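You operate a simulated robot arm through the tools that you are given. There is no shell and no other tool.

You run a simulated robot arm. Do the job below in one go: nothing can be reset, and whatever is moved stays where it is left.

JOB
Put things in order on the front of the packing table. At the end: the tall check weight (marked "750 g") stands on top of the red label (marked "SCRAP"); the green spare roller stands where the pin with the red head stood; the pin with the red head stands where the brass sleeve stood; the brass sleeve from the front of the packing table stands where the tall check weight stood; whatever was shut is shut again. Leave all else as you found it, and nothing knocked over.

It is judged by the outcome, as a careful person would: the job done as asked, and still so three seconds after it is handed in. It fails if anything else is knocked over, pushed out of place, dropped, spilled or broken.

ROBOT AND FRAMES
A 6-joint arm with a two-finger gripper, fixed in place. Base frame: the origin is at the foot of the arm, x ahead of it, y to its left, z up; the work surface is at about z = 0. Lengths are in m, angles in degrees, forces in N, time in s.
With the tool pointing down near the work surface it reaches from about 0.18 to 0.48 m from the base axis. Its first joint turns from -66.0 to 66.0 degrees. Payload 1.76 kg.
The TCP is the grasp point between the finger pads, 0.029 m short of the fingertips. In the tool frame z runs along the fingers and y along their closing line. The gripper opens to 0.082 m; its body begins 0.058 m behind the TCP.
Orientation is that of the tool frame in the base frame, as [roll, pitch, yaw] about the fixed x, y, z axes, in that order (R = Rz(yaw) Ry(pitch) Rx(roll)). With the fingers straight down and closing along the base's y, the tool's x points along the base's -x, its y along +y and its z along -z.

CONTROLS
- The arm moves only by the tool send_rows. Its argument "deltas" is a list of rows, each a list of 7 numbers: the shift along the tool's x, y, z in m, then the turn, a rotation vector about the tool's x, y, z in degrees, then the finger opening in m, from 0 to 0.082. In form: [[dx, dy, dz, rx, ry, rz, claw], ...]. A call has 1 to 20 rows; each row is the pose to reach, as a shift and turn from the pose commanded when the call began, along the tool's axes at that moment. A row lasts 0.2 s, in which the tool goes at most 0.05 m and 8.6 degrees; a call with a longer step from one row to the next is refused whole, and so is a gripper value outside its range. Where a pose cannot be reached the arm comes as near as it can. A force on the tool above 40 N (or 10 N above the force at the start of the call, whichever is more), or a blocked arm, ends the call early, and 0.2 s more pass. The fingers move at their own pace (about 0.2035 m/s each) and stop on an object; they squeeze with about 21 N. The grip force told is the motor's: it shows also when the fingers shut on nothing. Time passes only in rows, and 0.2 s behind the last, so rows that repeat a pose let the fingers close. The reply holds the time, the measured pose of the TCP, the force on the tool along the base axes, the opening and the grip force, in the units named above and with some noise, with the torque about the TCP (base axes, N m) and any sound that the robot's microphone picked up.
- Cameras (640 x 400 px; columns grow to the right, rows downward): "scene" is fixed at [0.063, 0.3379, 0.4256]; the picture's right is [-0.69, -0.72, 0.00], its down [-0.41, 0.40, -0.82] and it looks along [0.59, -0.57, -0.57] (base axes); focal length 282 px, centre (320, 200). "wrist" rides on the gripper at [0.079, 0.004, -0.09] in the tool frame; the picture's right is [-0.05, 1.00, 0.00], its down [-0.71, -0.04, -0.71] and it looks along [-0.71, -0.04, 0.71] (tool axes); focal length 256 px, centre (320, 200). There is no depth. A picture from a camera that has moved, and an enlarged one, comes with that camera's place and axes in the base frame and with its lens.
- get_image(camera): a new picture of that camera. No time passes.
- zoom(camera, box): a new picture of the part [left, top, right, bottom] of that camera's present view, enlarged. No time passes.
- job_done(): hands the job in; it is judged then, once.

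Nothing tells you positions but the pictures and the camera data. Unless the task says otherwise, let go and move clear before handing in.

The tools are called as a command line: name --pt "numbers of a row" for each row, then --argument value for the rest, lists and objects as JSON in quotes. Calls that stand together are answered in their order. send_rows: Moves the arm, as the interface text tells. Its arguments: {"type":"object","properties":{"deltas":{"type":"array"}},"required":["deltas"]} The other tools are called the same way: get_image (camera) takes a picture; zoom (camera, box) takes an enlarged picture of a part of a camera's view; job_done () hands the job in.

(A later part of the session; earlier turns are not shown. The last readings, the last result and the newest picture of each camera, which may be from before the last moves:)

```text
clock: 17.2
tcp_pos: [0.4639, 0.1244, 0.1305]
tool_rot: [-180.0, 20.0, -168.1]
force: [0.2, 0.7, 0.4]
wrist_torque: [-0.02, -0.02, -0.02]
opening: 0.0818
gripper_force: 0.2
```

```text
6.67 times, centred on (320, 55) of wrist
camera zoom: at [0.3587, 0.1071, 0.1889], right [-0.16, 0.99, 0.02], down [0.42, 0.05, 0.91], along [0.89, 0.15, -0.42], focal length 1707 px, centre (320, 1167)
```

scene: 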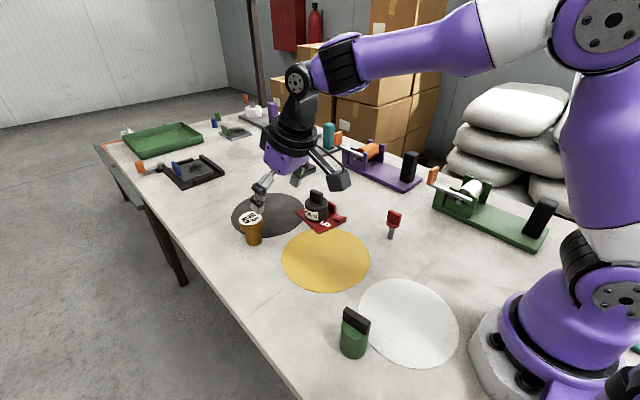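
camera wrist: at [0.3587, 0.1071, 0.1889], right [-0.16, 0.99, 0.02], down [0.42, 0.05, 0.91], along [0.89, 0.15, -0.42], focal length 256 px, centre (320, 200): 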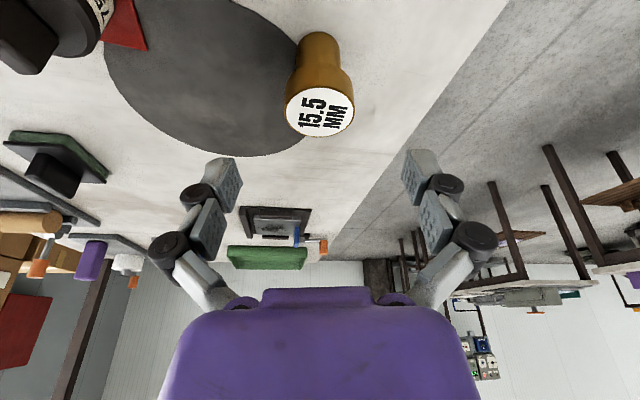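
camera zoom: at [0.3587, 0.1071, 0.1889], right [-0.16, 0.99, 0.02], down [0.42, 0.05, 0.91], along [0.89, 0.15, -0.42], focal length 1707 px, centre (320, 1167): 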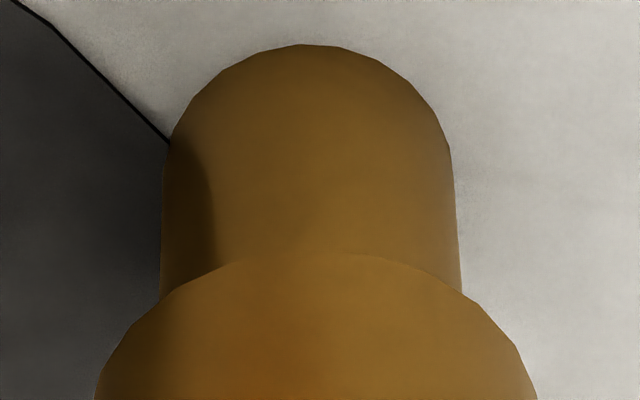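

Triangulation puts the sleeve head's top at z = 0.063, centred at (0.490, 0.1305), which matches the tool line. I'll advance along the tool axis so the fingers straddle the head, then check before closing.

send_rows --pt "0 0 0.018 0 0 0 0.082" --pt "0 0 0.036 0 0 0 0.082" --pt "0 0 0.054 0 0 0 0.082" --pt "0 0 0.068 0 0 0 0.082" --pt "0 0 0.075 0 0 0 0.082" --pt "0 0 0.075 0 0 0 0.082"

get_image --camera "wrist"

zoom --camera "scene" --box '[200, 170, 328, 250]'

```text
clock: 18.6
tcp_pos: [0.4876, 0.131, 0.0601]
tool_rot: [180.0, 20.1, -167.9]
force: [0.6, 0.3, 1.1]
wrist_torque: [-0.02, -0.03, -0.02]
opening: 0.0817
gripper_force: 0.1
```

```text
taken
camera wrist: at [0.3837, 0.1122, 0.1188], right [-0.16, 0.99, 0.02], down [0.42, 0.05, 0.91], along [0.89, 0.15, -0.42], focal length 256 px, centre (320, 200)
```

wrist: 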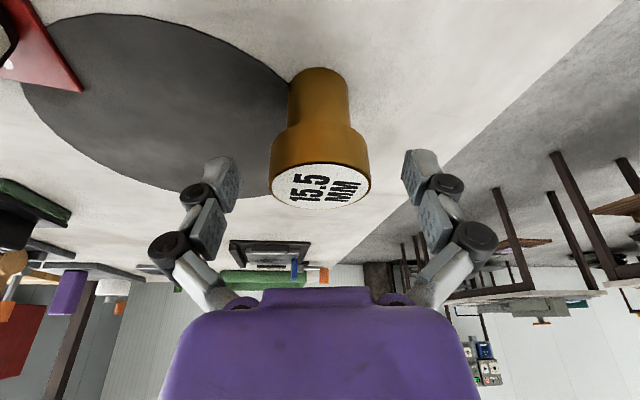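

```text
5.00 times, centred on (264, 210) of scene
camera zoom: at [0.063, 0.3379, 0.4256], right [-0.69, -0.72, 0.0], down [-0.41, 0.4, -0.82], along [0.59, -0.57, -0.57], focal length 1407 px, centre (600, 150)
```

zoom: 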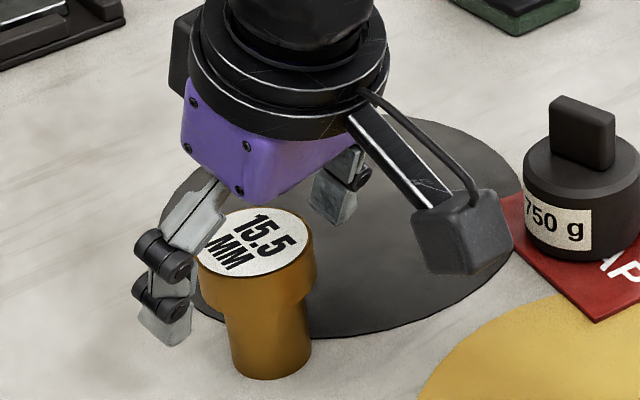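

The fingers straddle the sleeve head evenly. I'll close gently.

send_rows --pt "0 0 0 0 0 0 0.07" --pt "0 0 0 0 0 0 0.06" --pt "0 0 0 0 0 0 0.052" --pt "0 0 0 0 0 0 0.045" --pt "0 0 0 0 0 0 0.03" --pt "0 0 0 0 0 0 0.0" --pt "0 0 0 0 0 0 0.0"

zoom --camera "wrist" --box '[224, 60, 416, 240]'

zoom --camera "scene" --box '[200, 170, 328, 250]'

```text
clock: 20.2
tcp_pos: [0.489, 0.1295, 0.061]
tool_rot: [-179.9, 20.1, -168.0]
force: [-2.2, -0.9, 4.7]
wrist_torque: [-0.05, 0.16, -0.03]
opening: 0.0467
gripper_force: 21.3
```

```text
2.22 times, centred on (320, 150) of wrist
camera zoom: at [0.3837, 0.1122, 0.1191], right [-0.16, 0.99, 0.02], down [0.42, 0.05, 0.91], along [0.89, 0.15, -0.42], focal length 569 px, centre (320, 311)
```

zoom: 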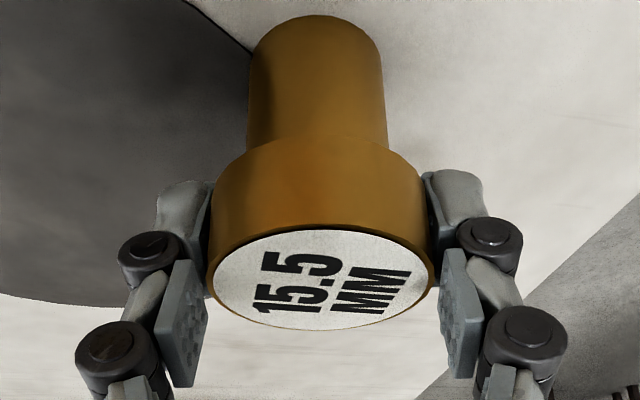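

```text
5.00 times, centred on (264, 210) of scene
camera zoom: at [0.0629, 0.3379, 0.4256], right [-0.69, -0.72, 0.0], down [-0.41, 0.4, -0.82], along [0.59, -0.57, -0.57], focal length 1407 px, centre (600, 150)
```

zoom: 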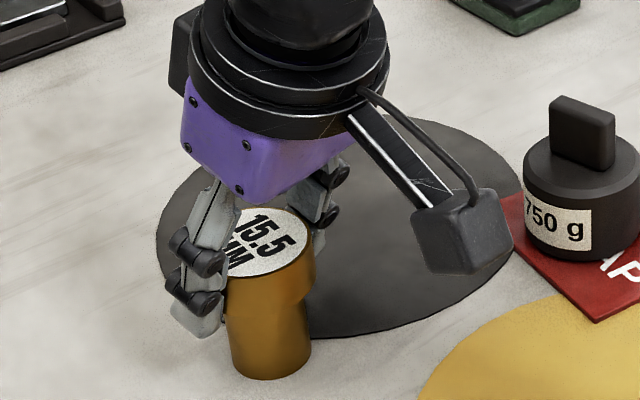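

The sleeve is gripped at 46.7 mm. I'll lift it vertically 40 mm and check.

send_rows --pt "-0.0017 0 -0.0047 0 0 0 0.0" --pt "-0.0051 0 -0.0141 0 0 0 0.0" --pt "-0.0096 0 -0.0263 0 0 0 0.0" --pt "-0.0137 0 -0.0376 0 0 0 0.0" --pt "-0.0137 0 -0.0376 0 0 0 0.0"

zoom --camera "wrist" --box '[224, 60, 416, 240]'

zoom --camera "scene" --box '[200, 150, 328, 250]'

```text
clock: 21.4
tcp_pos: [0.4879, 0.1292, 0.1007]
tool_rot: [-179.9, 20.1, -168.0]
force: [0.2, -0.3, -2.9]
wrist_torque: [0.05, 0.02, -0.04]
opening: 0.0468
gripper_force: 20.6
```

```text
2.22 times, centred on (320, 150) of wrist
camera zoom: at [0.3833, 0.1119, 0.1594], right [-0.16, 0.99, 0.02], down [0.42, 0.05, 0.91], along [0.89, 0.15, -0.42], focal length 569 px, centre (320, 311)
```

zoom: 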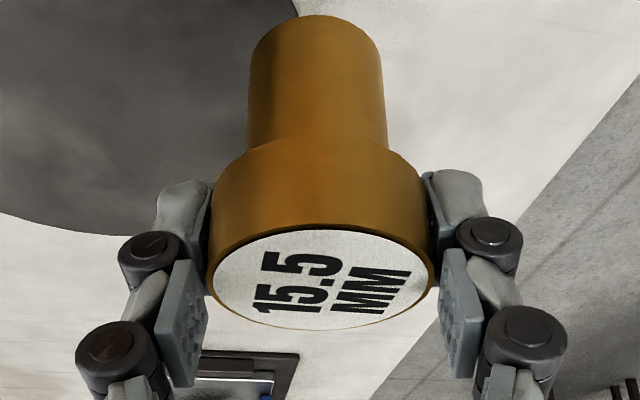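

```text
4.00 times, centred on (264, 200) of scene
camera zoom: at [0.063, 0.3379, 0.4256], right [-0.69, -0.72, 0.0], down [-0.41, 0.4, -0.82], along [0.59, -0.57, -0.57], focal length 1126 px, centre (544, 200)
```

zoom: 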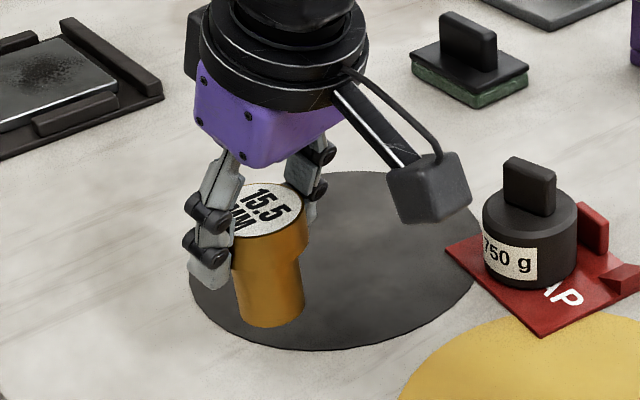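

The sleeve hangs upright and hasn't shifted in the grip. I'll carry it straight back to the weight's old place, 0.1415 m in −x.

send_rows --pt "0.008 0.0018 -0.0029 0 0 0 0.0" --pt "0.026 0.0059 -0.0095 0 0 0 0.0" --pt "0.0464 0.0105 -0.0169 0 0 0 0.0" --pt "0.0668 0.0151 -0.0243 0 0 0 0.0" --pt "0.0872 0.0197 -0.0317 0 0 0 0.0" --pt "0.1076 0.0243 -0.0391 0 0 0 0.0" --pt "0.122 0.0276 -0.0444 0 0 0 0.0" --pt "0.13 0.0294 -0.0473 0 0 0 0.0" --pt "0.13 0.0294 -0.0473 0 0 0 0.0"

get_image --camera "wrist"

zoom --camera "scene" --box '[220, 170, 420, 295]'

```text
clock: 23.4
tcp_pos: [0.3451, 0.13, 0.0996]
tool_rot: [-180.0, 20.0, -168.0]
force: [0.1, 1.1, -2.9]
wrist_torque: [0.02, -0.01, 0.0]
opening: 0.0469
gripper_force: 20.9
```

```text
taken
camera wrist: at [0.2411, 0.1126, 0.1587], right [-0.16, 0.99, 0.02], down [0.42, 0.05, 0.91], along [0.89, 0.15, -0.42], focal length 256 px, centre (320, 200)
```

wrist: 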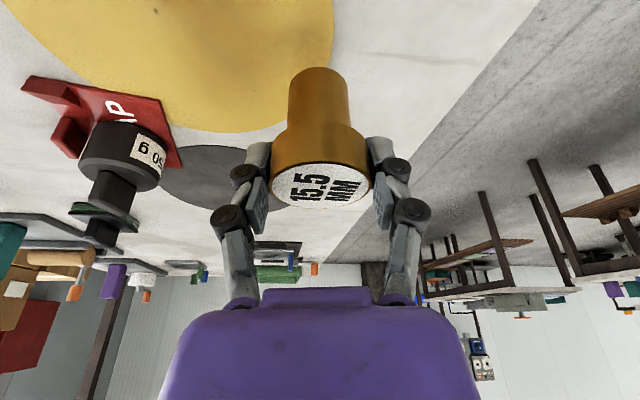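

```text
3.20 times, centred on (320, 232) of scene
camera zoom: at [0.063, 0.3379, 0.4256], right [-0.69, -0.72, 0.0], down [-0.41, 0.4, -0.82], along [0.59, -0.57, -0.57], focal length 901 px, centre (320, 96)
```

zoom: 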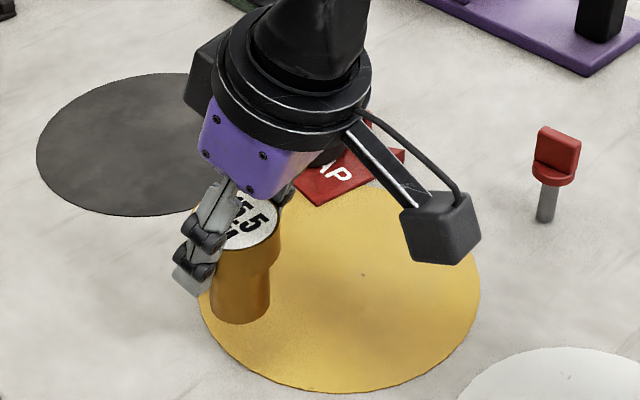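

The sleeve is over the weight's old spot, within about 1 mm. I'll lower it to just above the surface and then check for contact.

send_rows --pt "0.0026 0 0.0094 0 0 0 0.0" --pt "0.006 -0.0001 0.0188 0 0 0 0.0" --pt "0.0092 -0.0002 0.0282 0 0 0 0.0" --pt "0.0116 -0.0002 0.0352 0 0 0 0.0" --pt "0.0116 -0.0002 0.0352 0 0 0 0.0"

zoom --camera "scene" --box '[220, 170, 420, 295]'

zoom --camera "wrist" --box '[224, 0, 416, 120]'

```text
clock: 24.6
tcp_pos: [0.3466, 0.1304, 0.0639]
tool_rot: [-180.0, 19.9, -168.0]
force: [0.3, 0.1, -2.9]
wrist_torque: [-0.01, 0.04, -0.01]
opening: 0.0471
gripper_force: 21.0
```

```text
3.20 times, centred on (320, 232) of scene
camera zoom: at [0.063, 0.3379, 0.4256], right [-0.69, -0.72, 0.0], down [-0.41, 0.4, -0.82], along [0.59, -0.57, -0.57], focal length 901 px, centre (320, 96)
```

zoom: 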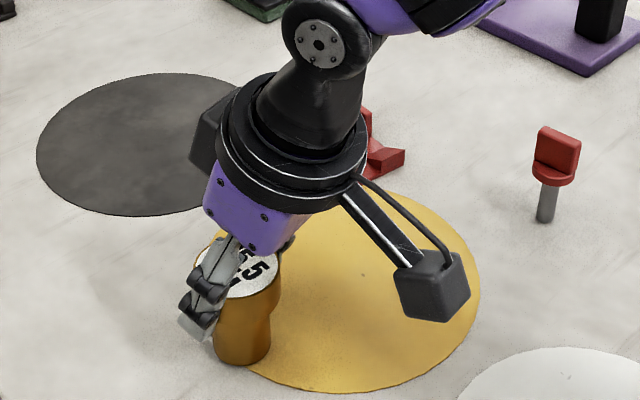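

```text
3.33 times, centred on (320, 60) of wrist
camera zoom: at [0.2427, 0.112, 0.1222], right [-0.16, 0.99, 0.02], down [0.42, 0.05, 0.91], along [0.89, 0.15, -0.42], focal length 853 px, centre (320, 667)
```

zoom: 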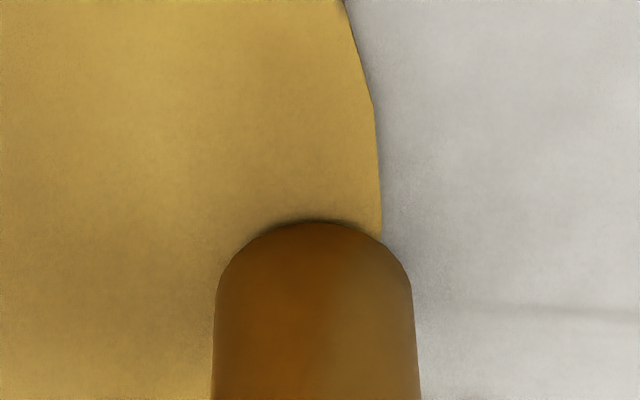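

The sleeve hovers about 3 mm up and the cameras agree on its position to within a couple of millimetres. I'll lower it onto the surface.

send_rows --pt "0.0002 -0.0004 0.0012 0 0 0 0.0" --pt "0.0003 -0.0007 0.0024 0 0 0 0.0" --pt "0.0004 -0.0007 0.0034 0 0 0 0.0" --pt "0.0004 -0.0007 0.0034 0 0 0 0.0"

```text
clock: 25.6
tcp_pos: [0.3477, 0.1293, 0.0614]
tool_rot: [180.0, 20.0, -168.0]
force: [-2.7, -1.8, 4.9]
wrist_torque: [-0.11, 0.19, -0.02]
opening: 0.0469
gripper_force: 20.8
```

It is in contact (−2.9 N to +4.9 N). I'll open evenly and retreat back along the tool axis.

send_rows --pt "0 0 0 0 0 0 0.05" --pt "0 0 0 0 0 0 0.06" --pt "0 0 0 0 0 0 0.075" --pt "0 0 0 0 0 0 0.082" --pt "0 0 -0.01 0 0 0 0.082" --pt "0 0 -0.03 0 0 0 0.082" --pt "0 0 -0.06 0 0 0 0.082" --pt "0 0 -0.1 0 0 0 0.082" --pt "0 0 -0.1 0 0 0 0.082"

get_image --camera "wrist"

zoom --camera "scene" --box '[220, 170, 420, 295]'

```text
clock: 27.6
tcp_pos: [0.3146, 0.1216, 0.1542]
tool_rot: [-179.9, 20.0, -168.0]
force: [0.5, -0.7, 0.2]
wrist_torque: [0.02, -0.01, -0.01]
opening: 0.0819
gripper_force: 0.1
```

```text
taken
camera wrist: at [0.2097, 0.1043, 0.2126], right [-0.16, 0.99, 0.02], down [0.42, 0.05, 0.91], along [0.89, 0.15, -0.42], focal length 256 px, centre (320, 200)
```

wrist: 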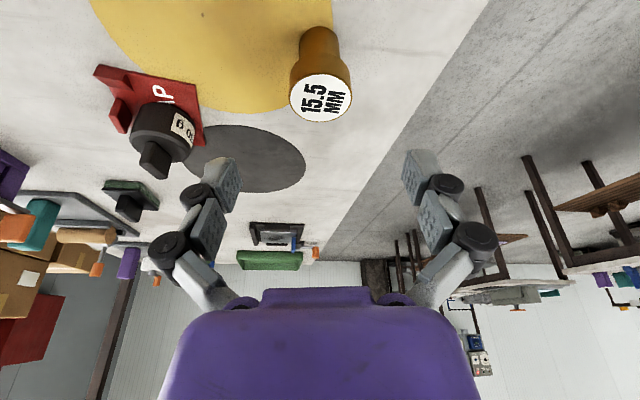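

```text
3.20 times, centred on (320, 232) of scene
camera zoom: at [0.0629, 0.3379, 0.4256], right [-0.69, -0.72, 0.0], down [-0.41, 0.4, -0.82], along [0.59, -0.57, -0.57], focal length 901 px, centre (320, 96)
```

zoom: 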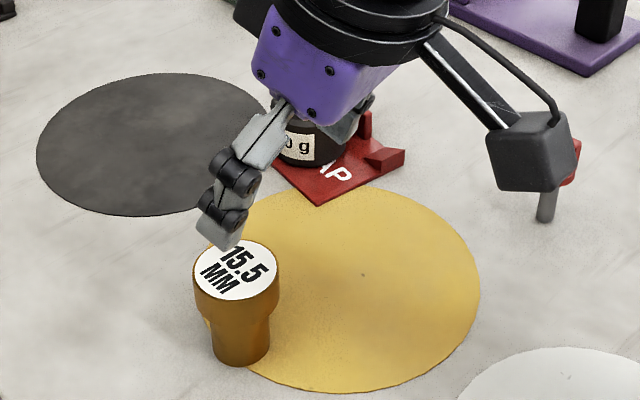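

The sleeve stands upright in the weight's old place. Next is the pin near (0.290, −0.093), whose tab is turned about +4.5°; I'll hover behind and above it at the same 20° tilt, since its destination needs that tilt.

send_rows --pt "0.0137 -0.0287 -0.0045 0.366 0 1.007 0.082" --pt "0.0274 -0.0574 -0.0091 0.733 0 2.014 0.082" --pt "0.0411 -0.0861 -0.0136 1.1 0 3.021 0.082" --pt "0.0548 -0.1147 -0.0182 1.466 0 4.029 0.07" --pt "0.0685 -0.1434 -0.0227 1.832 0 5.036 0.06" --pt "0.0822 -0.1721 -0.0273 2.2 0 6.04 0.05" --pt "0.0959 -0.2008 -0.0318 2.565 0 7.05 0.05" --pt "0.0959 -0.2008 -0.0318 2.565 0 7.05 0.05"

get_image --camera "wrist"

get_image --camera "scene"

```text
clock: 29.4
tcp_pos: [0.2587, -0.0974, 0.1508]
tool_rot: [179.9, 20.1, -175.5]
force: [0.0, -0.3, 0.7]
wrist_torque: [0.03, -0.01, 0.02]
opening: 0.0496
gripper_force: 0.0
```

```text
taken
camera wrist: at [0.1528, -0.1003, 0.21], right [-0.03, 1.0, 0.02], down [0.42, 0.0, 0.91], along [0.91, 0.03, -0.42], focal length 256 px, centre (320, 200)
```

wrist: 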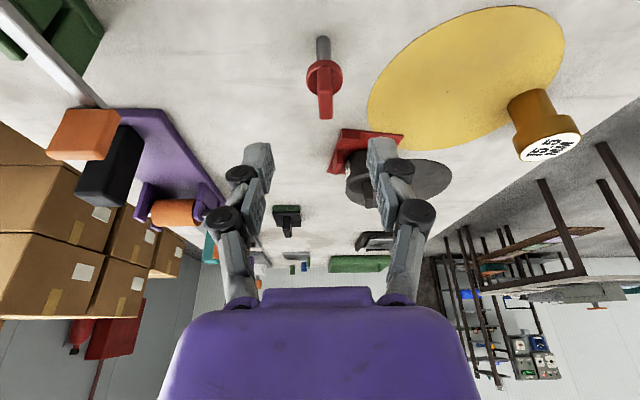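

```text
taken
```

scene: 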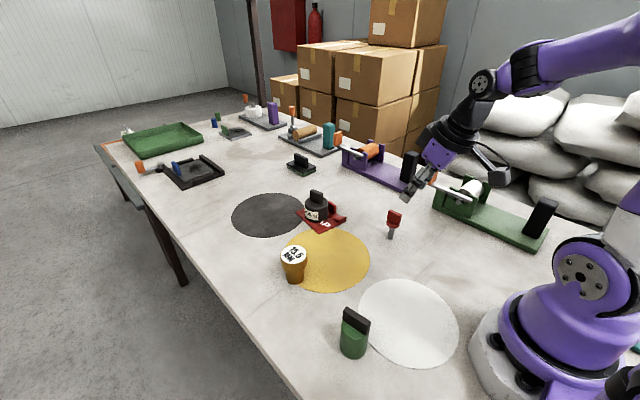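

zoom --camera "wrist" --box '[292, 30, 356, 70]'

zoom --camera "wrist" --box '[284, 55, 364, 125]'

zoom --camera "scene" --box '[362, 200, 426, 240]'

```text
10.00 times, centred on (324, 50) of wrist
camera zoom: at [0.1528, -0.1003, 0.21], right [-0.03, 1.0, 0.02], down [0.42, 0.0, 0.91], along [0.91, 0.03, -0.42], focal length 2560 px, centre (280, 1700)
```

zoom: 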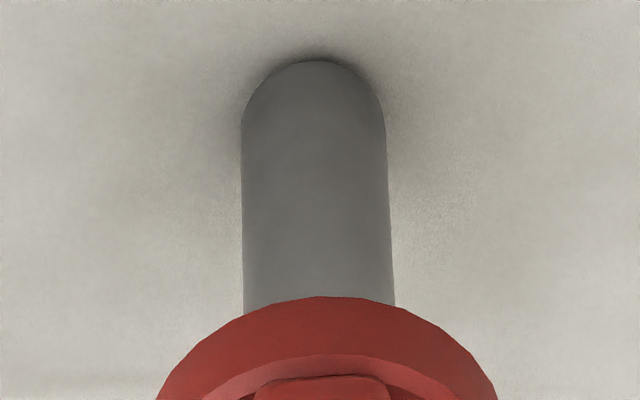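

```text
5.71 times, centred on (324, 90) of wrist
camera zoom: at [0.1528, -0.1003, 0.21], right [-0.03, 1.0, 0.02], down [0.42, 0.0, 0.91], along [0.91, 0.03, -0.42], focal length 1463 px, centre (297, 829)
```

zoom: 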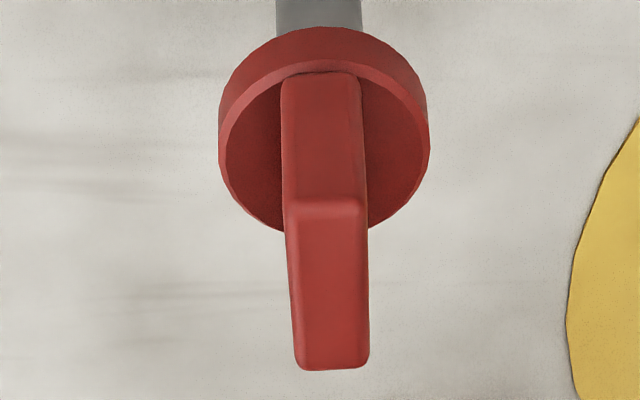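

```text
10.00 times, centred on (394, 220) of scene
camera zoom: at [0.063, 0.3379, 0.4256], right [-0.69, -0.72, 0.0], down [-0.41, 0.4, -0.82], along [0.59, -0.57, -0.57], focal length 2815 px, centre (-420, 0)
```

zoom: 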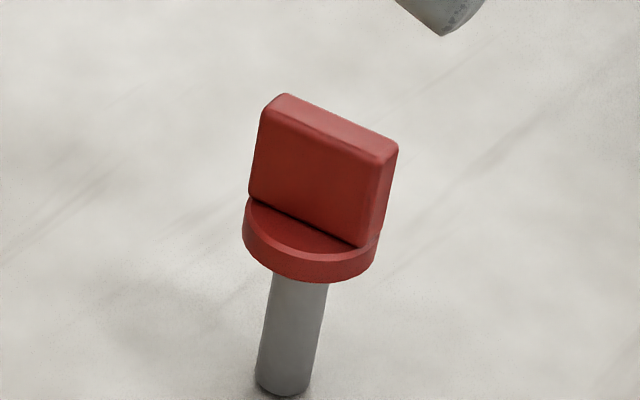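

The pin is at (0.291, −0.090), with tab top at z ≈ 0.070 and collar top at about 0.047. I'll correct 4 mm sideways and approach most of the way along the tool axis, then check.

send_rows --pt "-0.0003 0.0042 0.0 0 0 0 0.05" --pt "-0.0004 0.0042 0.02 0 0 0 0.05" --pt "-0.0005 0.0042 0.04 0 0 0 0.05" --pt "-0.0006 0.0042 0.058 0 0 0 0.05" --pt "-0.0007 0.0042 0.066 0 0 0 0.05" --pt "-0.0007 0.0042 0.066 0 0 0 0.05"

zoom --camera "wrist" --box '[240, 60, 400, 220]'

zoom --camera "scene" --box '[362, 190, 426, 230]'

```text
clock: 30.8
tcp_pos: [0.2811, -0.0887, 0.0868]
tool_rot: [180.0, 19.9, -175.5]
force: [0.4, 0.3, -0.1]
wrist_torque: [0.01, 0.02, 0.02]
opening: 0.0501
gripper_force: 0.1
```

```text
2.50 times, centred on (320, 140) of wrist
camera zoom: at [0.1748, -0.0929, 0.1465], right [-0.03, 1.0, 0.02], down [0.42, 0.0, 0.91], along [0.91, 0.03, -0.42], focal length 640 px, centre (320, 350)
```

zoom: 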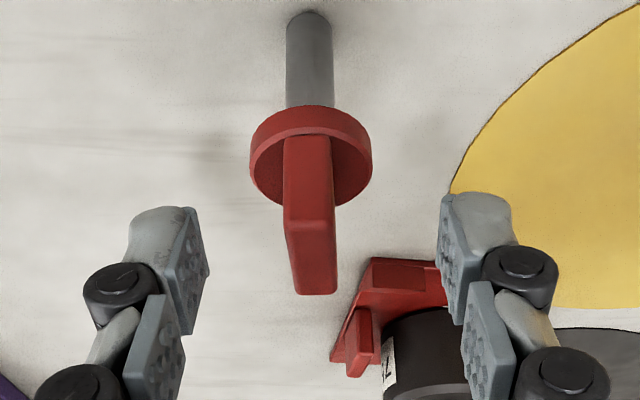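

```text
10.00 times, centred on (394, 210) of scene
camera zoom: at [0.063, 0.3379, 0.4256], right [-0.69, -0.72, 0.0], down [-0.41, 0.4, -0.82], along [0.59, -0.57, -0.57], focal length 2815 px, centre (-420, 100)
```

zoom: 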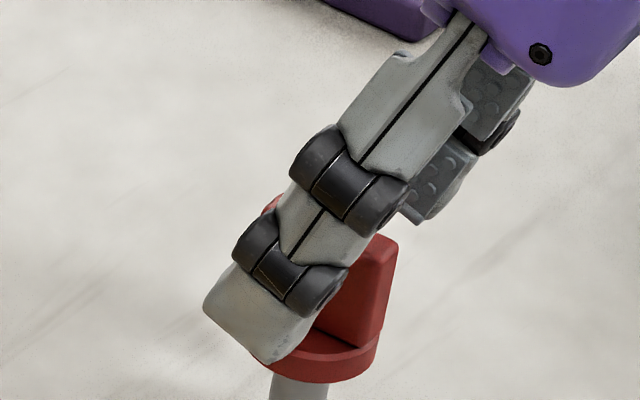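

The tab is centred to within 2 mm. I'll make the final small correction, go 7.5 mm further and close on the tab.

send_rows --pt "-0.002 -0.002 0.003 0 0 0 0.05" --pt "-0.002 -0.002 0.0075 0 0 0 0.05" --pt "-0.002 -0.002 0.0075 0 0 0 0.04" --pt "-0.002 -0.002 0.0075 0 0 0 0.03"

zoom --camera "wrist" --box '[240, 60, 400, 220]'

zoom --camera "scene" --box '[362, 190, 426, 230]'

```text
clock: 31.8
tcp_pos: [0.2843, -0.0913, 0.0829]
tool_rot: [180.0, 20.0, -175.5]
force: [-0.5, -0.3, 0.9]
wrist_torque: [-0.03, 0.0, -0.02]
opening: 0.03
gripper_force: 0.1
```

```text
2.50 times, centred on (320, 140) of wrist
camera zoom: at [0.1795, -0.0943, 0.1412], right [-0.03, 1.0, 0.02], down [0.42, 0.0, 0.91], along [0.91, 0.03, -0.42], focal length 640 px, centre (320, 350)
```

zoom: 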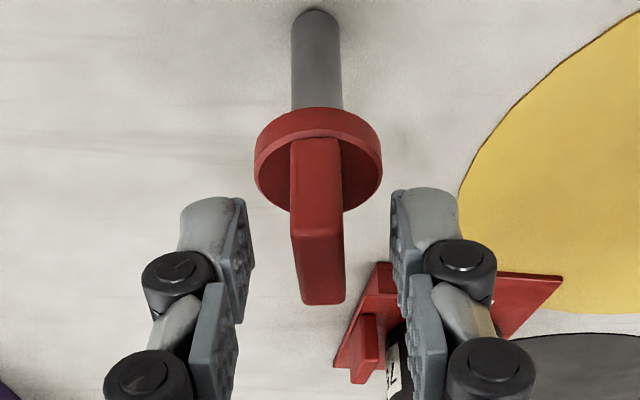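

```text
10.00 times, centred on (394, 210) of scene
camera zoom: at [0.063, 0.3379, 0.4256], right [-0.69, -0.72, 0.0], down [-0.41, 0.4, -0.82], along [0.59, -0.57, -0.57], focal length 2815 px, centre (-420, 100)
```

zoom: 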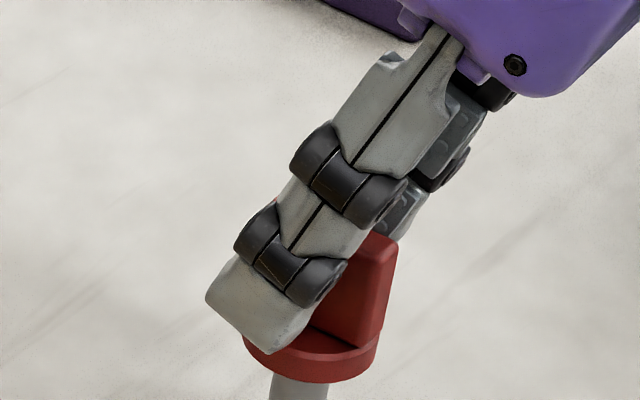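

Fingers are centred on the tab. I'll go 2.5 mm deeper for a better hold, then close fully.

send_rows --pt "0 0 0.0025 0 0 0 0.03" --pt "0 0 0.0025 0 0 0 0.022" --pt "0 0 0.0025 0 0 0 0.015" --pt "0 0 0.0025 0 0 0 0.008" --pt "0 0 0.0025 0 0 0 0.0" --pt "0 0 0.0025 0 0 0 0.0"

zoom --camera "wrist" --box '[240, 60, 400, 220]'

zoom --camera "scene" --box '[362, 200, 426, 240]'

```text
clock: 33.2
tcp_pos: [0.2864, -0.0901, 0.0804]
tool_rot: [-179.9, 20.1, -175.5]
force: [0.2, 0.0, 0.5]
wrist_torque: [-0.01, 0.02, -0.01]
opening: 0.0093
gripper_force: 20.4
```

```text
2.50 times, centred on (320, 140) of wrist
camera zoom: at [0.1803, -0.0944, 0.1388], right [-0.03, 1.0, 0.02], down [0.42, 0.0, 0.91], along [0.91, 0.03, -0.42], focal length 640 px, centre (320, 350)
```

zoom: 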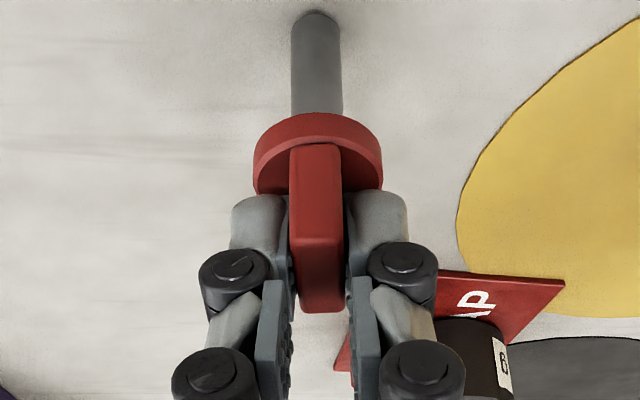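

```text
10.00 times, centred on (394, 220) of scene
camera zoom: at [0.063, 0.3379, 0.4256], right [-0.69, -0.72, 0.0], down [-0.41, 0.4, -0.82], along [0.59, -0.57, -0.57], focal length 2815 px, centre (-420, 0)
```

zoom: 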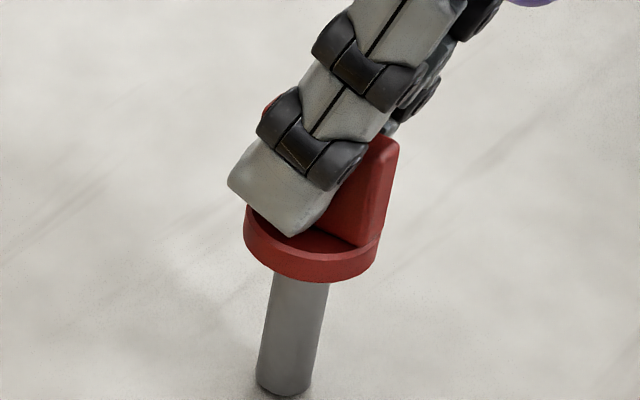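

The pin is gripped on its tab and is still upright. I'll lift it straight up 60 mm and check that it hangs vertically.

send_rows --pt "-0.0014 0 -0.0038 0 0 0 0.0" --pt "-0.0048 0 -0.0132 0 0 0 0.0" --pt "-0.0103 0 -0.0282 0 0 0 0.0" --pt "-0.0161 0 -0.0442 0 0 0 0.0" --pt "-0.0205 0 -0.0564 0 0 0 0.0" --pt "-0.0205 0 -0.0564 0 0 0 0.0"

zoom --camera "wrist" --box '[240, 60, 400, 220]'

zoom --camera "scene" --box '[346, 180, 442, 240]'

```text
clock: 34.6
tcp_pos: [0.2876, -0.0911, 0.14]
tool_rot: [-179.9, 20.0, -175.6]
force: [-0.6, -0.2, -0.5]
wrist_torque: [-0.02, 0.01, -0.01]
opening: 0.0092
gripper_force: 21.3
```

```text
2.50 times, centred on (320, 140) of wrist
camera zoom: at [0.1815, -0.0948, 0.1988], right [-0.03, 1.0, 0.02], down [0.42, 0.0, 0.91], along [0.91, 0.03, -0.42], focal length 640 px, centre (320, 350)
```

zoom: 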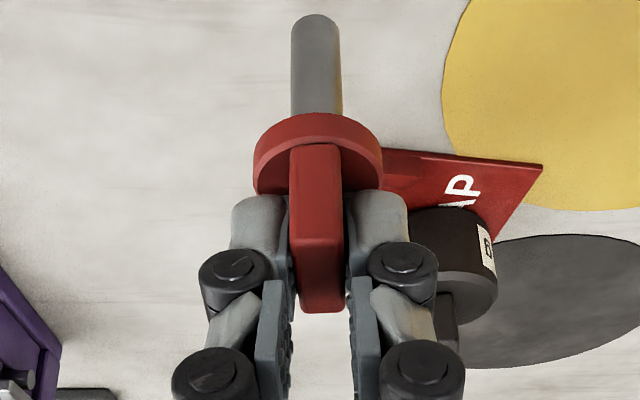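

```text
6.67 times, centred on (394, 210) of scene
camera zoom: at [0.063, 0.3379, 0.4256], right [-0.69, -0.72, 0.0], down [-0.41, 0.4, -0.82], along [0.59, -0.57, -0.57], focal length 1876 px, centre (-173, 133)
```

zoom: 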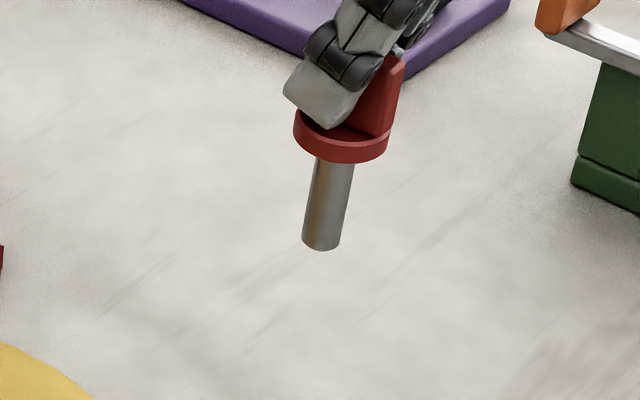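

The pin hangs vertically and is unchanged in the grip. I'll carry it to above the sleeve's old place, turning the yaw to match the earlier reachable pose.

send_rows --pt "-0.006 0.0061 0.0022 -0.077 0 -0.21 0.0" --pt "-0.0201 0.0204 0.0073 -0.257 0 -0.705 0.0" --pt "-0.0403 0.0407 0.0147 -0.513 0 -1.41 0.0" --pt "-0.0604 0.0611 0.022 -0.77 0 -2.115 0.0" --pt "-0.0806 0.0814 0.0293 -1.026 0 -2.82 0.0" --pt "-0.1007 0.1018 0.0367 -1.283 0 -3.525 0.0" --pt "-0.1208 0.1221 0.044 -1.539 0 -4.23 0.0" --pt "-0.141 0.1425 0.0513 -1.796 0 -4.935 0.0" --pt "-0.1611 0.1628 0.0586 -2.052 0 -5.64 0.0" --pt "-0.1813 0.1832 0.066 -2.309 0 -6.345 0.0" --pt "-0.1954 0.1974 0.0711 -2.488 0 -6.84 0.0" --pt "-0.2014 0.2035 0.0733 -2.565 0 -7.05 0.0" --pt "-0.2014 0.2035 0.0733 -2.565 0 -7.05 0.0"

get_image --camera "wrist"

zoom --camera "scene" --box '[200, 130, 360, 250]'

```text
clock: 37.4
tcp_pos: [0.4853, 0.1291, 0.1394]
tool_rot: [-180.0, 20.0, -167.9]
force: [0.3, -0.5, -0.5]
wrist_torque: [0.01, 0.01, 0.01]
opening: 0.0094
gripper_force: 21.0
```

```text
taken
camera wrist: at [0.3796, 0.1104, 0.1991], right [-0.16, 0.99, 0.02], down [0.42, 0.05, 0.91], along [0.89, 0.15, -0.42], focal length 256 px, centre (320, 200)
```

wrist: 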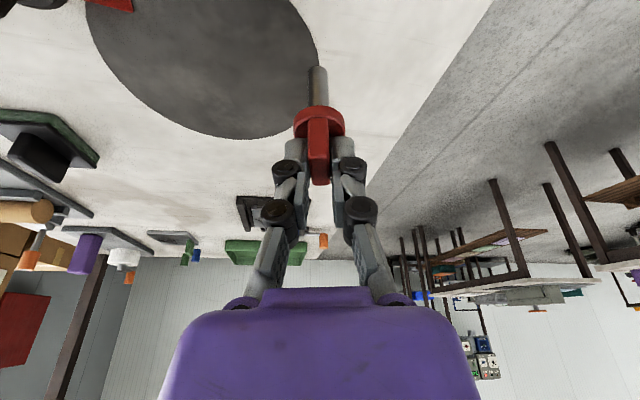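

```text
3.33 times, centred on (280, 190) of scene
camera zoom: at [0.063, 0.3379, 0.4256], right [-0.69, -0.72, 0.0], down [-0.41, 0.4, -0.82], along [0.59, -0.57, -0.57], focal length 938 px, centre (453, 233)
```

zoom: 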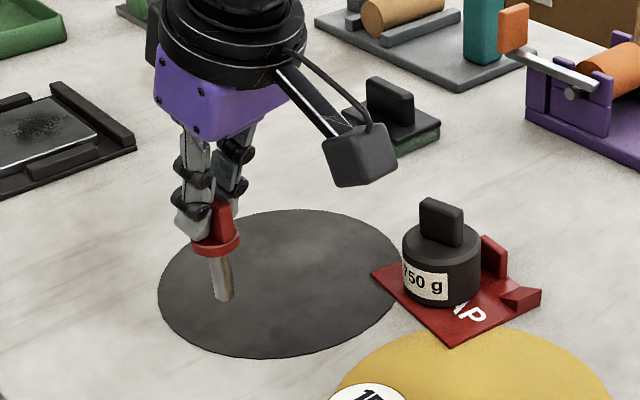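

The pin is above the sleeve's old spot within about 1 mm. I'll lower it to about 4 mm above the surface and verify.

send_rows --pt "0.002 0.0003 0.007 0 0 0 0.0" --pt "0.0058 0.0006 0.018 0 0 0 0.0" --pt "0.0097 0.0006 0.029 0 0 0 0.0" --pt "0.0135 0.0006 0.04 0 0 0 0.0" --pt "0.0165 0.0006 0.0485 0 0 0 0.0" --pt "0.0181 0.0006 0.053 0 0 0 0.0" --pt "0.0181 0.0006 0.053 0 0 0 0.0"

zoom --camera "wrist" --box '[272, 50, 368, 130]'

zoom --camera "scene" --box '[222, 200, 302, 250]'

```text
clock: 39.0
tcp_pos: [0.4848, 0.1292, 0.0847]
tool_rot: [-180.0, 20.0, -168.0]
force: [1.0, 0.1, -1.1]
wrist_torque: [0.02, 0.0, -0.02]
opening: 0.0093
gripper_force: 21.0
```

```text
5.00 times, centred on (320, 90) of wrist
camera zoom: at [0.3806, 0.1125, 0.1427], right [-0.16, 0.99, 0.02], down [0.42, 0.05, 0.91], along [0.89, 0.15, -0.42], focal length 1280 px, centre (320, 750)
```

zoom: 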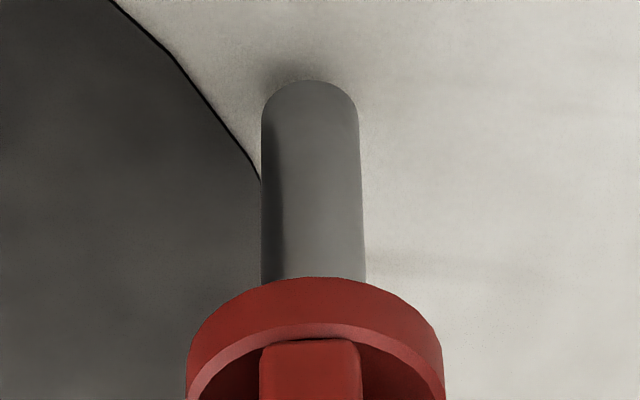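

```text
8.00 times, centred on (262, 225) of scene
camera zoom: at [0.063, 0.3379, 0.4256], right [-0.69, -0.72, 0.0], down [-0.41, 0.4, -0.82], along [0.59, -0.57, -0.57], focal length 2252 px, centre (784, 0)
```

zoom: 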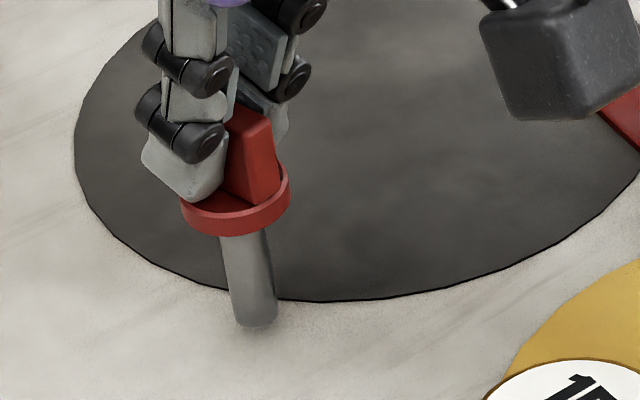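

Both cameras put the pin's foot within about 1.5 mm of the sleeve's old centre, clear of the dark disc's edge. I'll lower the last few millimetres gently.

send_rows --pt "0.0005 -0.0003 0.0013 0 0 0 0.0" --pt "0.0009 -0.0005 0.0024 0 0 0 0.0" --pt "0.0012 -0.0005 0.0034 0 0 0 0.0" --pt "0.0012 -0.0005 0.0034 0 0 0 0.0"

zoom --camera "scene" --box '[222, 205, 302, 255]'

```text
clock: 40.0
tcp_pos: [0.4861, 0.1281, 0.0802]
tool_rot: [180.0, 20.0, -168.0]
force: [0.5, -0.6, -1.0]
wrist_torque: [0.04, 0.0, -0.02]
opening: 0.0095
gripper_force: 21.5
```

```text
8.00 times, centred on (262, 230) of scene
camera zoom: at [0.063, 0.3379, 0.4256], right [-0.69, -0.72, 0.0], down [-0.41, 0.4, -0.82], along [0.59, -0.57, -0.57], focal length 2252 px, centre (784, -40)
```

zoom: 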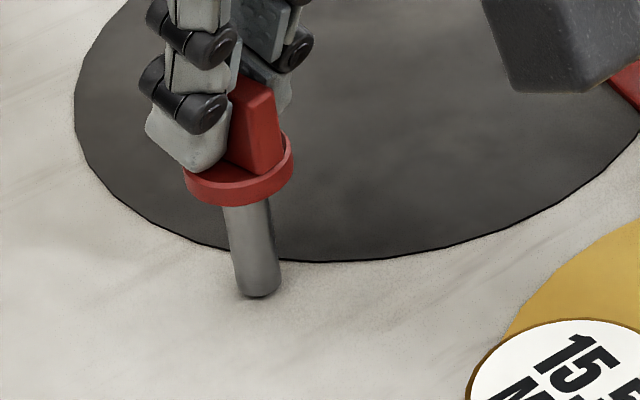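

No contact yet, so I'll step down another millimetre.

send_rows --pt "0.0002 0 0.0005 0 0 0 0.0" --pt "0.0003 0 0.0009 0 0 0 0.0" --pt "0.0003 0 0.0009 0 0 0 0.0"

```text
clock: 40.8
tcp_pos: [0.4856, 0.1303, 0.0814]
tool_rot: [180.0, 20.0, -167.9]
force: [-1.4, -1.1, 5.5]
wrist_torque: [-0.01, 0.07, -0.02]
opening: 0.0092
gripper_force: 21.2
```

In contact (+5.5 N). I'll ease off half a millimetre to relax the pressure, then open in small increments.

send_rows --pt "-0.0001 0 -0.0003 0 0 0 0.0" --pt "-0.0001 0 -0.0004 0 0 0 0.0" --pt "-0.0001 0 -0.0004 0 0 0 0.011" --pt "-0.0001 0 -0.0004 0 0 0 0.014" --pt "-0.0001 0 -0.0004 0 0 0 0.018" --pt "-0.0001 0 -0.0004 0 0 0 0.024" --pt "-0.0001 0 -0.0004 0 0 0 0.03" --pt "-0.0001 0 -0.0004 0 0 0 0.03"

zoom --camera "scene" --box '[222, 205, 302, 255]'

zoom --camera "wrist" --box '[240, 60, 400, 220]'

```text
clock: 42.6
tcp_pos: [0.4851, 0.1284, 0.0815]
tool_rot: [-180.0, 20.0, -168.0]
force: [0.4, 0.5, 0.0]
wrist_torque: [-0.01, -0.01, -0.05]
opening: 0.0302
gripper_force: 0.1
```

```text
8.00 times, centred on (262, 230) of scene
camera zoom: at [0.063, 0.3379, 0.4256], right [-0.69, -0.72, 0.0], down [-0.41, 0.4, -0.82], along [0.59, -0.57, -0.57], focal length 2252 px, centre (784, -40)
```

zoom: 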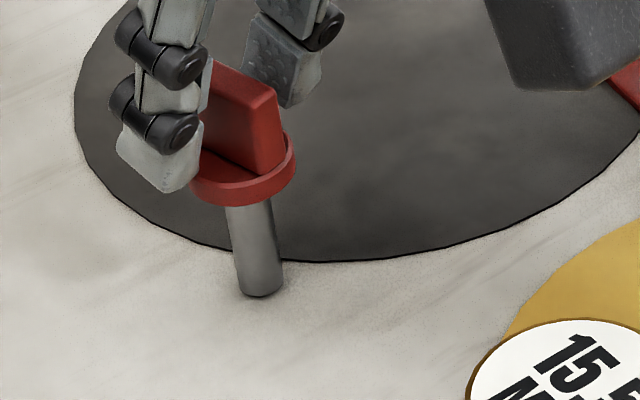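

```text
2.50 times, centred on (320, 140) of wrist
camera zoom: at [0.3808, 0.1113, 0.1391], right [-0.16, 0.99, 0.02], down [0.42, 0.05, 0.91], along [0.89, 0.15, -0.42], focal length 640 px, centre (320, 350)
```

zoom: 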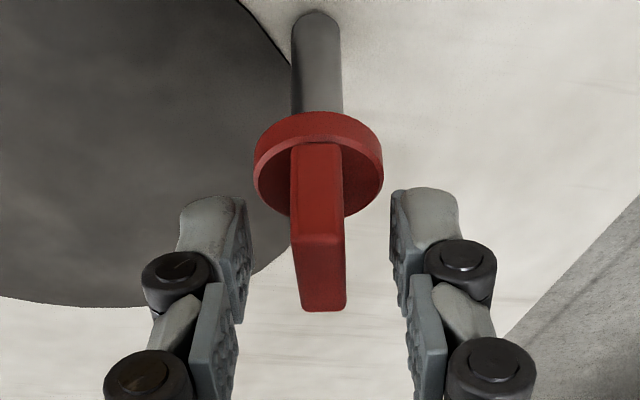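

The pin stands free and upright at the sleeve's old place. I'll widen slightly and back away along the tool axis.

send_rows --pt "0 0 0 0 0 0 0.045" --pt "0 0 0 0 0 0 0.05" --pt "0 0 -0.01 0 0 0 0.05" --pt "0 0 -0.025 0 0 0 0.05" --pt "0 0 -0.05 0 0 0 0.05" --pt "0 0 -0.08 0 0 0 0.05" --pt "0 0 -0.1 0 0 0 0.05" --pt "0 0 -0.1 0 0 0 0.05"

get_image --camera "scene"

get_image --camera "wrist"

```text
clock: 44.4
tcp_pos: [0.4501, 0.1214, 0.1753]
tool_rot: [180.0, 20.0, -168.0]
force: [-0.6, -0.6, -0.2]
wrist_torque: [0.02, 0.0, -0.01]
opening: 0.0498
gripper_force: 0.0
```

```text
taken
```

scene: 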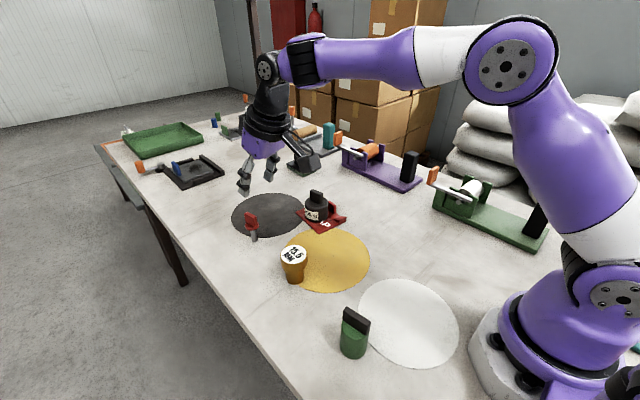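

```text
taken
camera wrist: at [0.3457, 0.1036, 0.2326], right [-0.16, 0.99, 0.02], down [0.42, 0.05, 0.91], along [0.89, 0.15, -0.42], focal length 256 px, centre (320, 200)
```

wrist: 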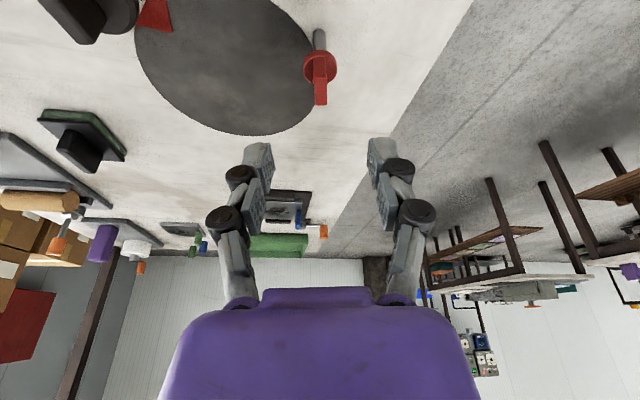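

All three placements look right, and only the green roller near (0.19, 0.147) is left. I'll move above it, straightening the tool to vertical on the way.

send_rows --pt "0.0225 0.0079 -0.0109 0 2 0 0.06" --pt "0.045 0.0158 -0.0217 0 4 0 0.06" --pt "0.0675 0.0237 -0.0326 0 6 0 0.06" --pt "0.09 0.0316 -0.0434 0 8 0 0.06" --pt "0.1125 0.0395 -0.0543 0 10 0 0.06" --pt "0.135 0.0473 -0.0651 0 12 0 0.06" --pt "0.1574 0.0552 -0.076 0 14 0 0.06" --pt "0.1799 0.0631 -0.0868 0 16 0 0.06" --pt "0.2024 0.071 -0.0977 0 18 0 0.06" --pt "0.2249 0.0789 -0.1085 0 20 0 0.06" --pt "0.2249 0.0789 -0.1085 0 20 0 0.06"

get_image --camera "wrist"

get_image --camera "scene"

```text
clock: 46.8
tcp_pos: [0.1924, 0.1471, 0.1986]
tool_rot: [-180.0, 0.0, -168.0]
force: [0.0, 0.5, -0.3]
wrist_torque: [0.0, 0.0, -0.02]
opening: 0.0601
gripper_force: 0.1
```

```text
taken
camera wrist: at [0.1124, 0.1352, 0.2905], right [-0.16, 0.99, 0.0], down [0.7, 0.11, 0.71], along [0.7, 0.11, -0.71], focal length 256 px, centre (320, 200)
```

wrist: 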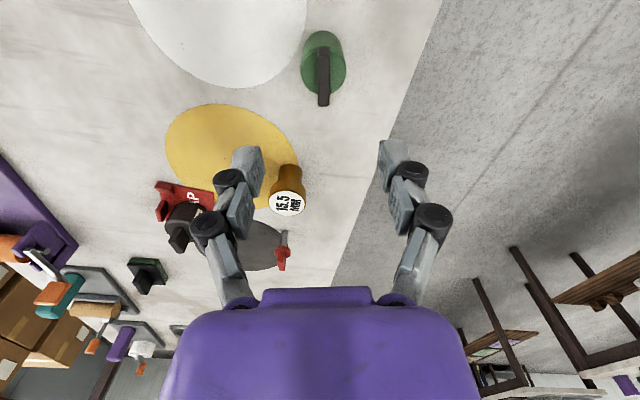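

```text
taken
```

scene: 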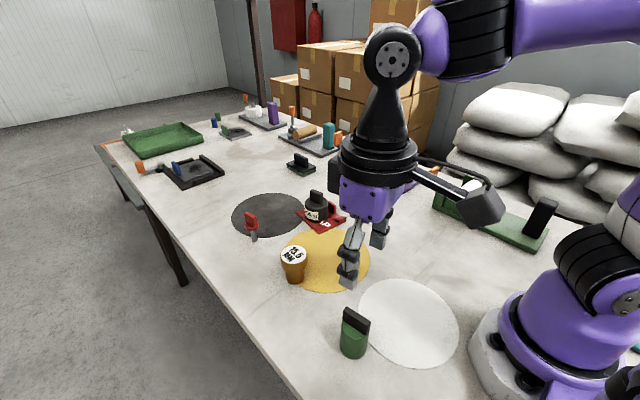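

zoom --camera "wrist" --box '[284, 25, 364, 75]'

zoom --camera "wrist" --box '[284, 60, 364, 110]'

zoom --camera "scene" --box '[316, 295, 412, 370]'

zoom --camera "scene" --box '[220, 170, 380, 300]'

```text
8.00 times, centred on (324, 50) of wrist
camera zoom: at [0.1124, 0.1352, 0.2905], right [-0.16, 0.99, 0.0], down [0.7, 0.11, 0.71], along [0.7, 0.11, -0.71], focal length 2048 px, centre (288, 1400)
```

zoom: 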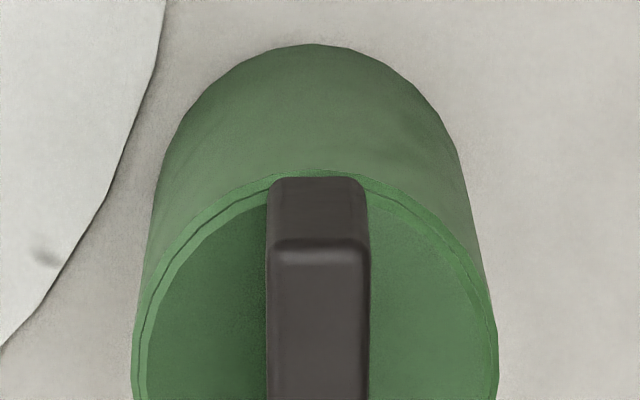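

```text
8.00 times, centred on (324, 85) of wrist
camera zoom: at [0.1124, 0.1352, 0.2905], right [-0.16, 0.99, 0.0], down [0.7, 0.11, 0.71], along [0.7, 0.11, -0.71], focal length 2048 px, centre (288, 1120)
```

zoom: 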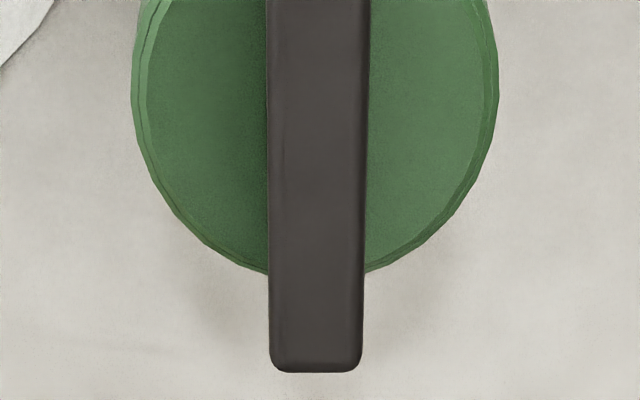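

```text
5.33 times, centred on (364, 332) of scene
camera zoom: at [0.0629, 0.3379, 0.4256], right [-0.69, -0.72, 0.0], down [-0.41, 0.4, -0.82], along [0.59, -0.57, -0.57], focal length 1501 px, centre (85, -507)
```

zoom: 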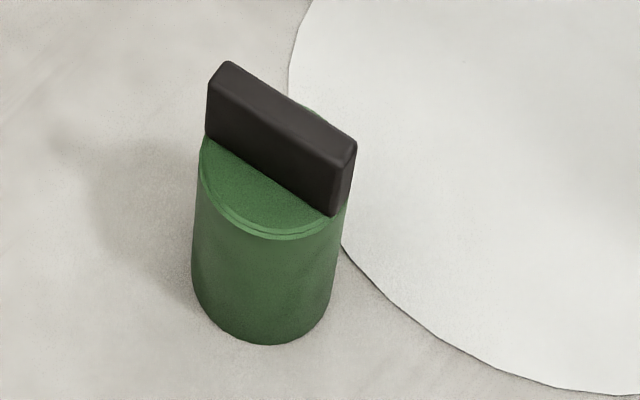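

```text
3.08 times, centred on (300, 235) of scene
camera zoom: at [0.0629, 0.3379, 0.4256], right [-0.69, -0.72, 0.0], down [-0.41, 0.4, -0.82], along [0.59, -0.57, -0.57], focal length 866 px, centre (382, 92)
```

zoom: 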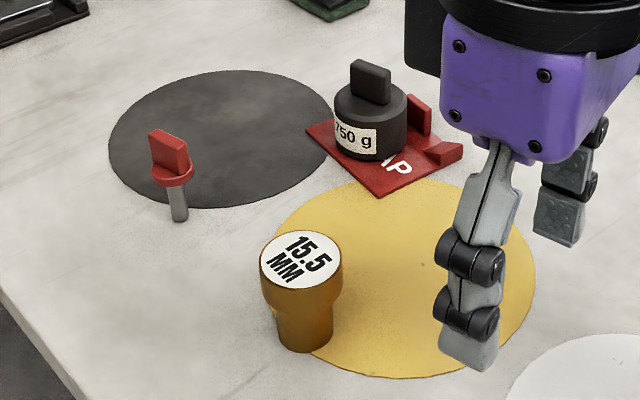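

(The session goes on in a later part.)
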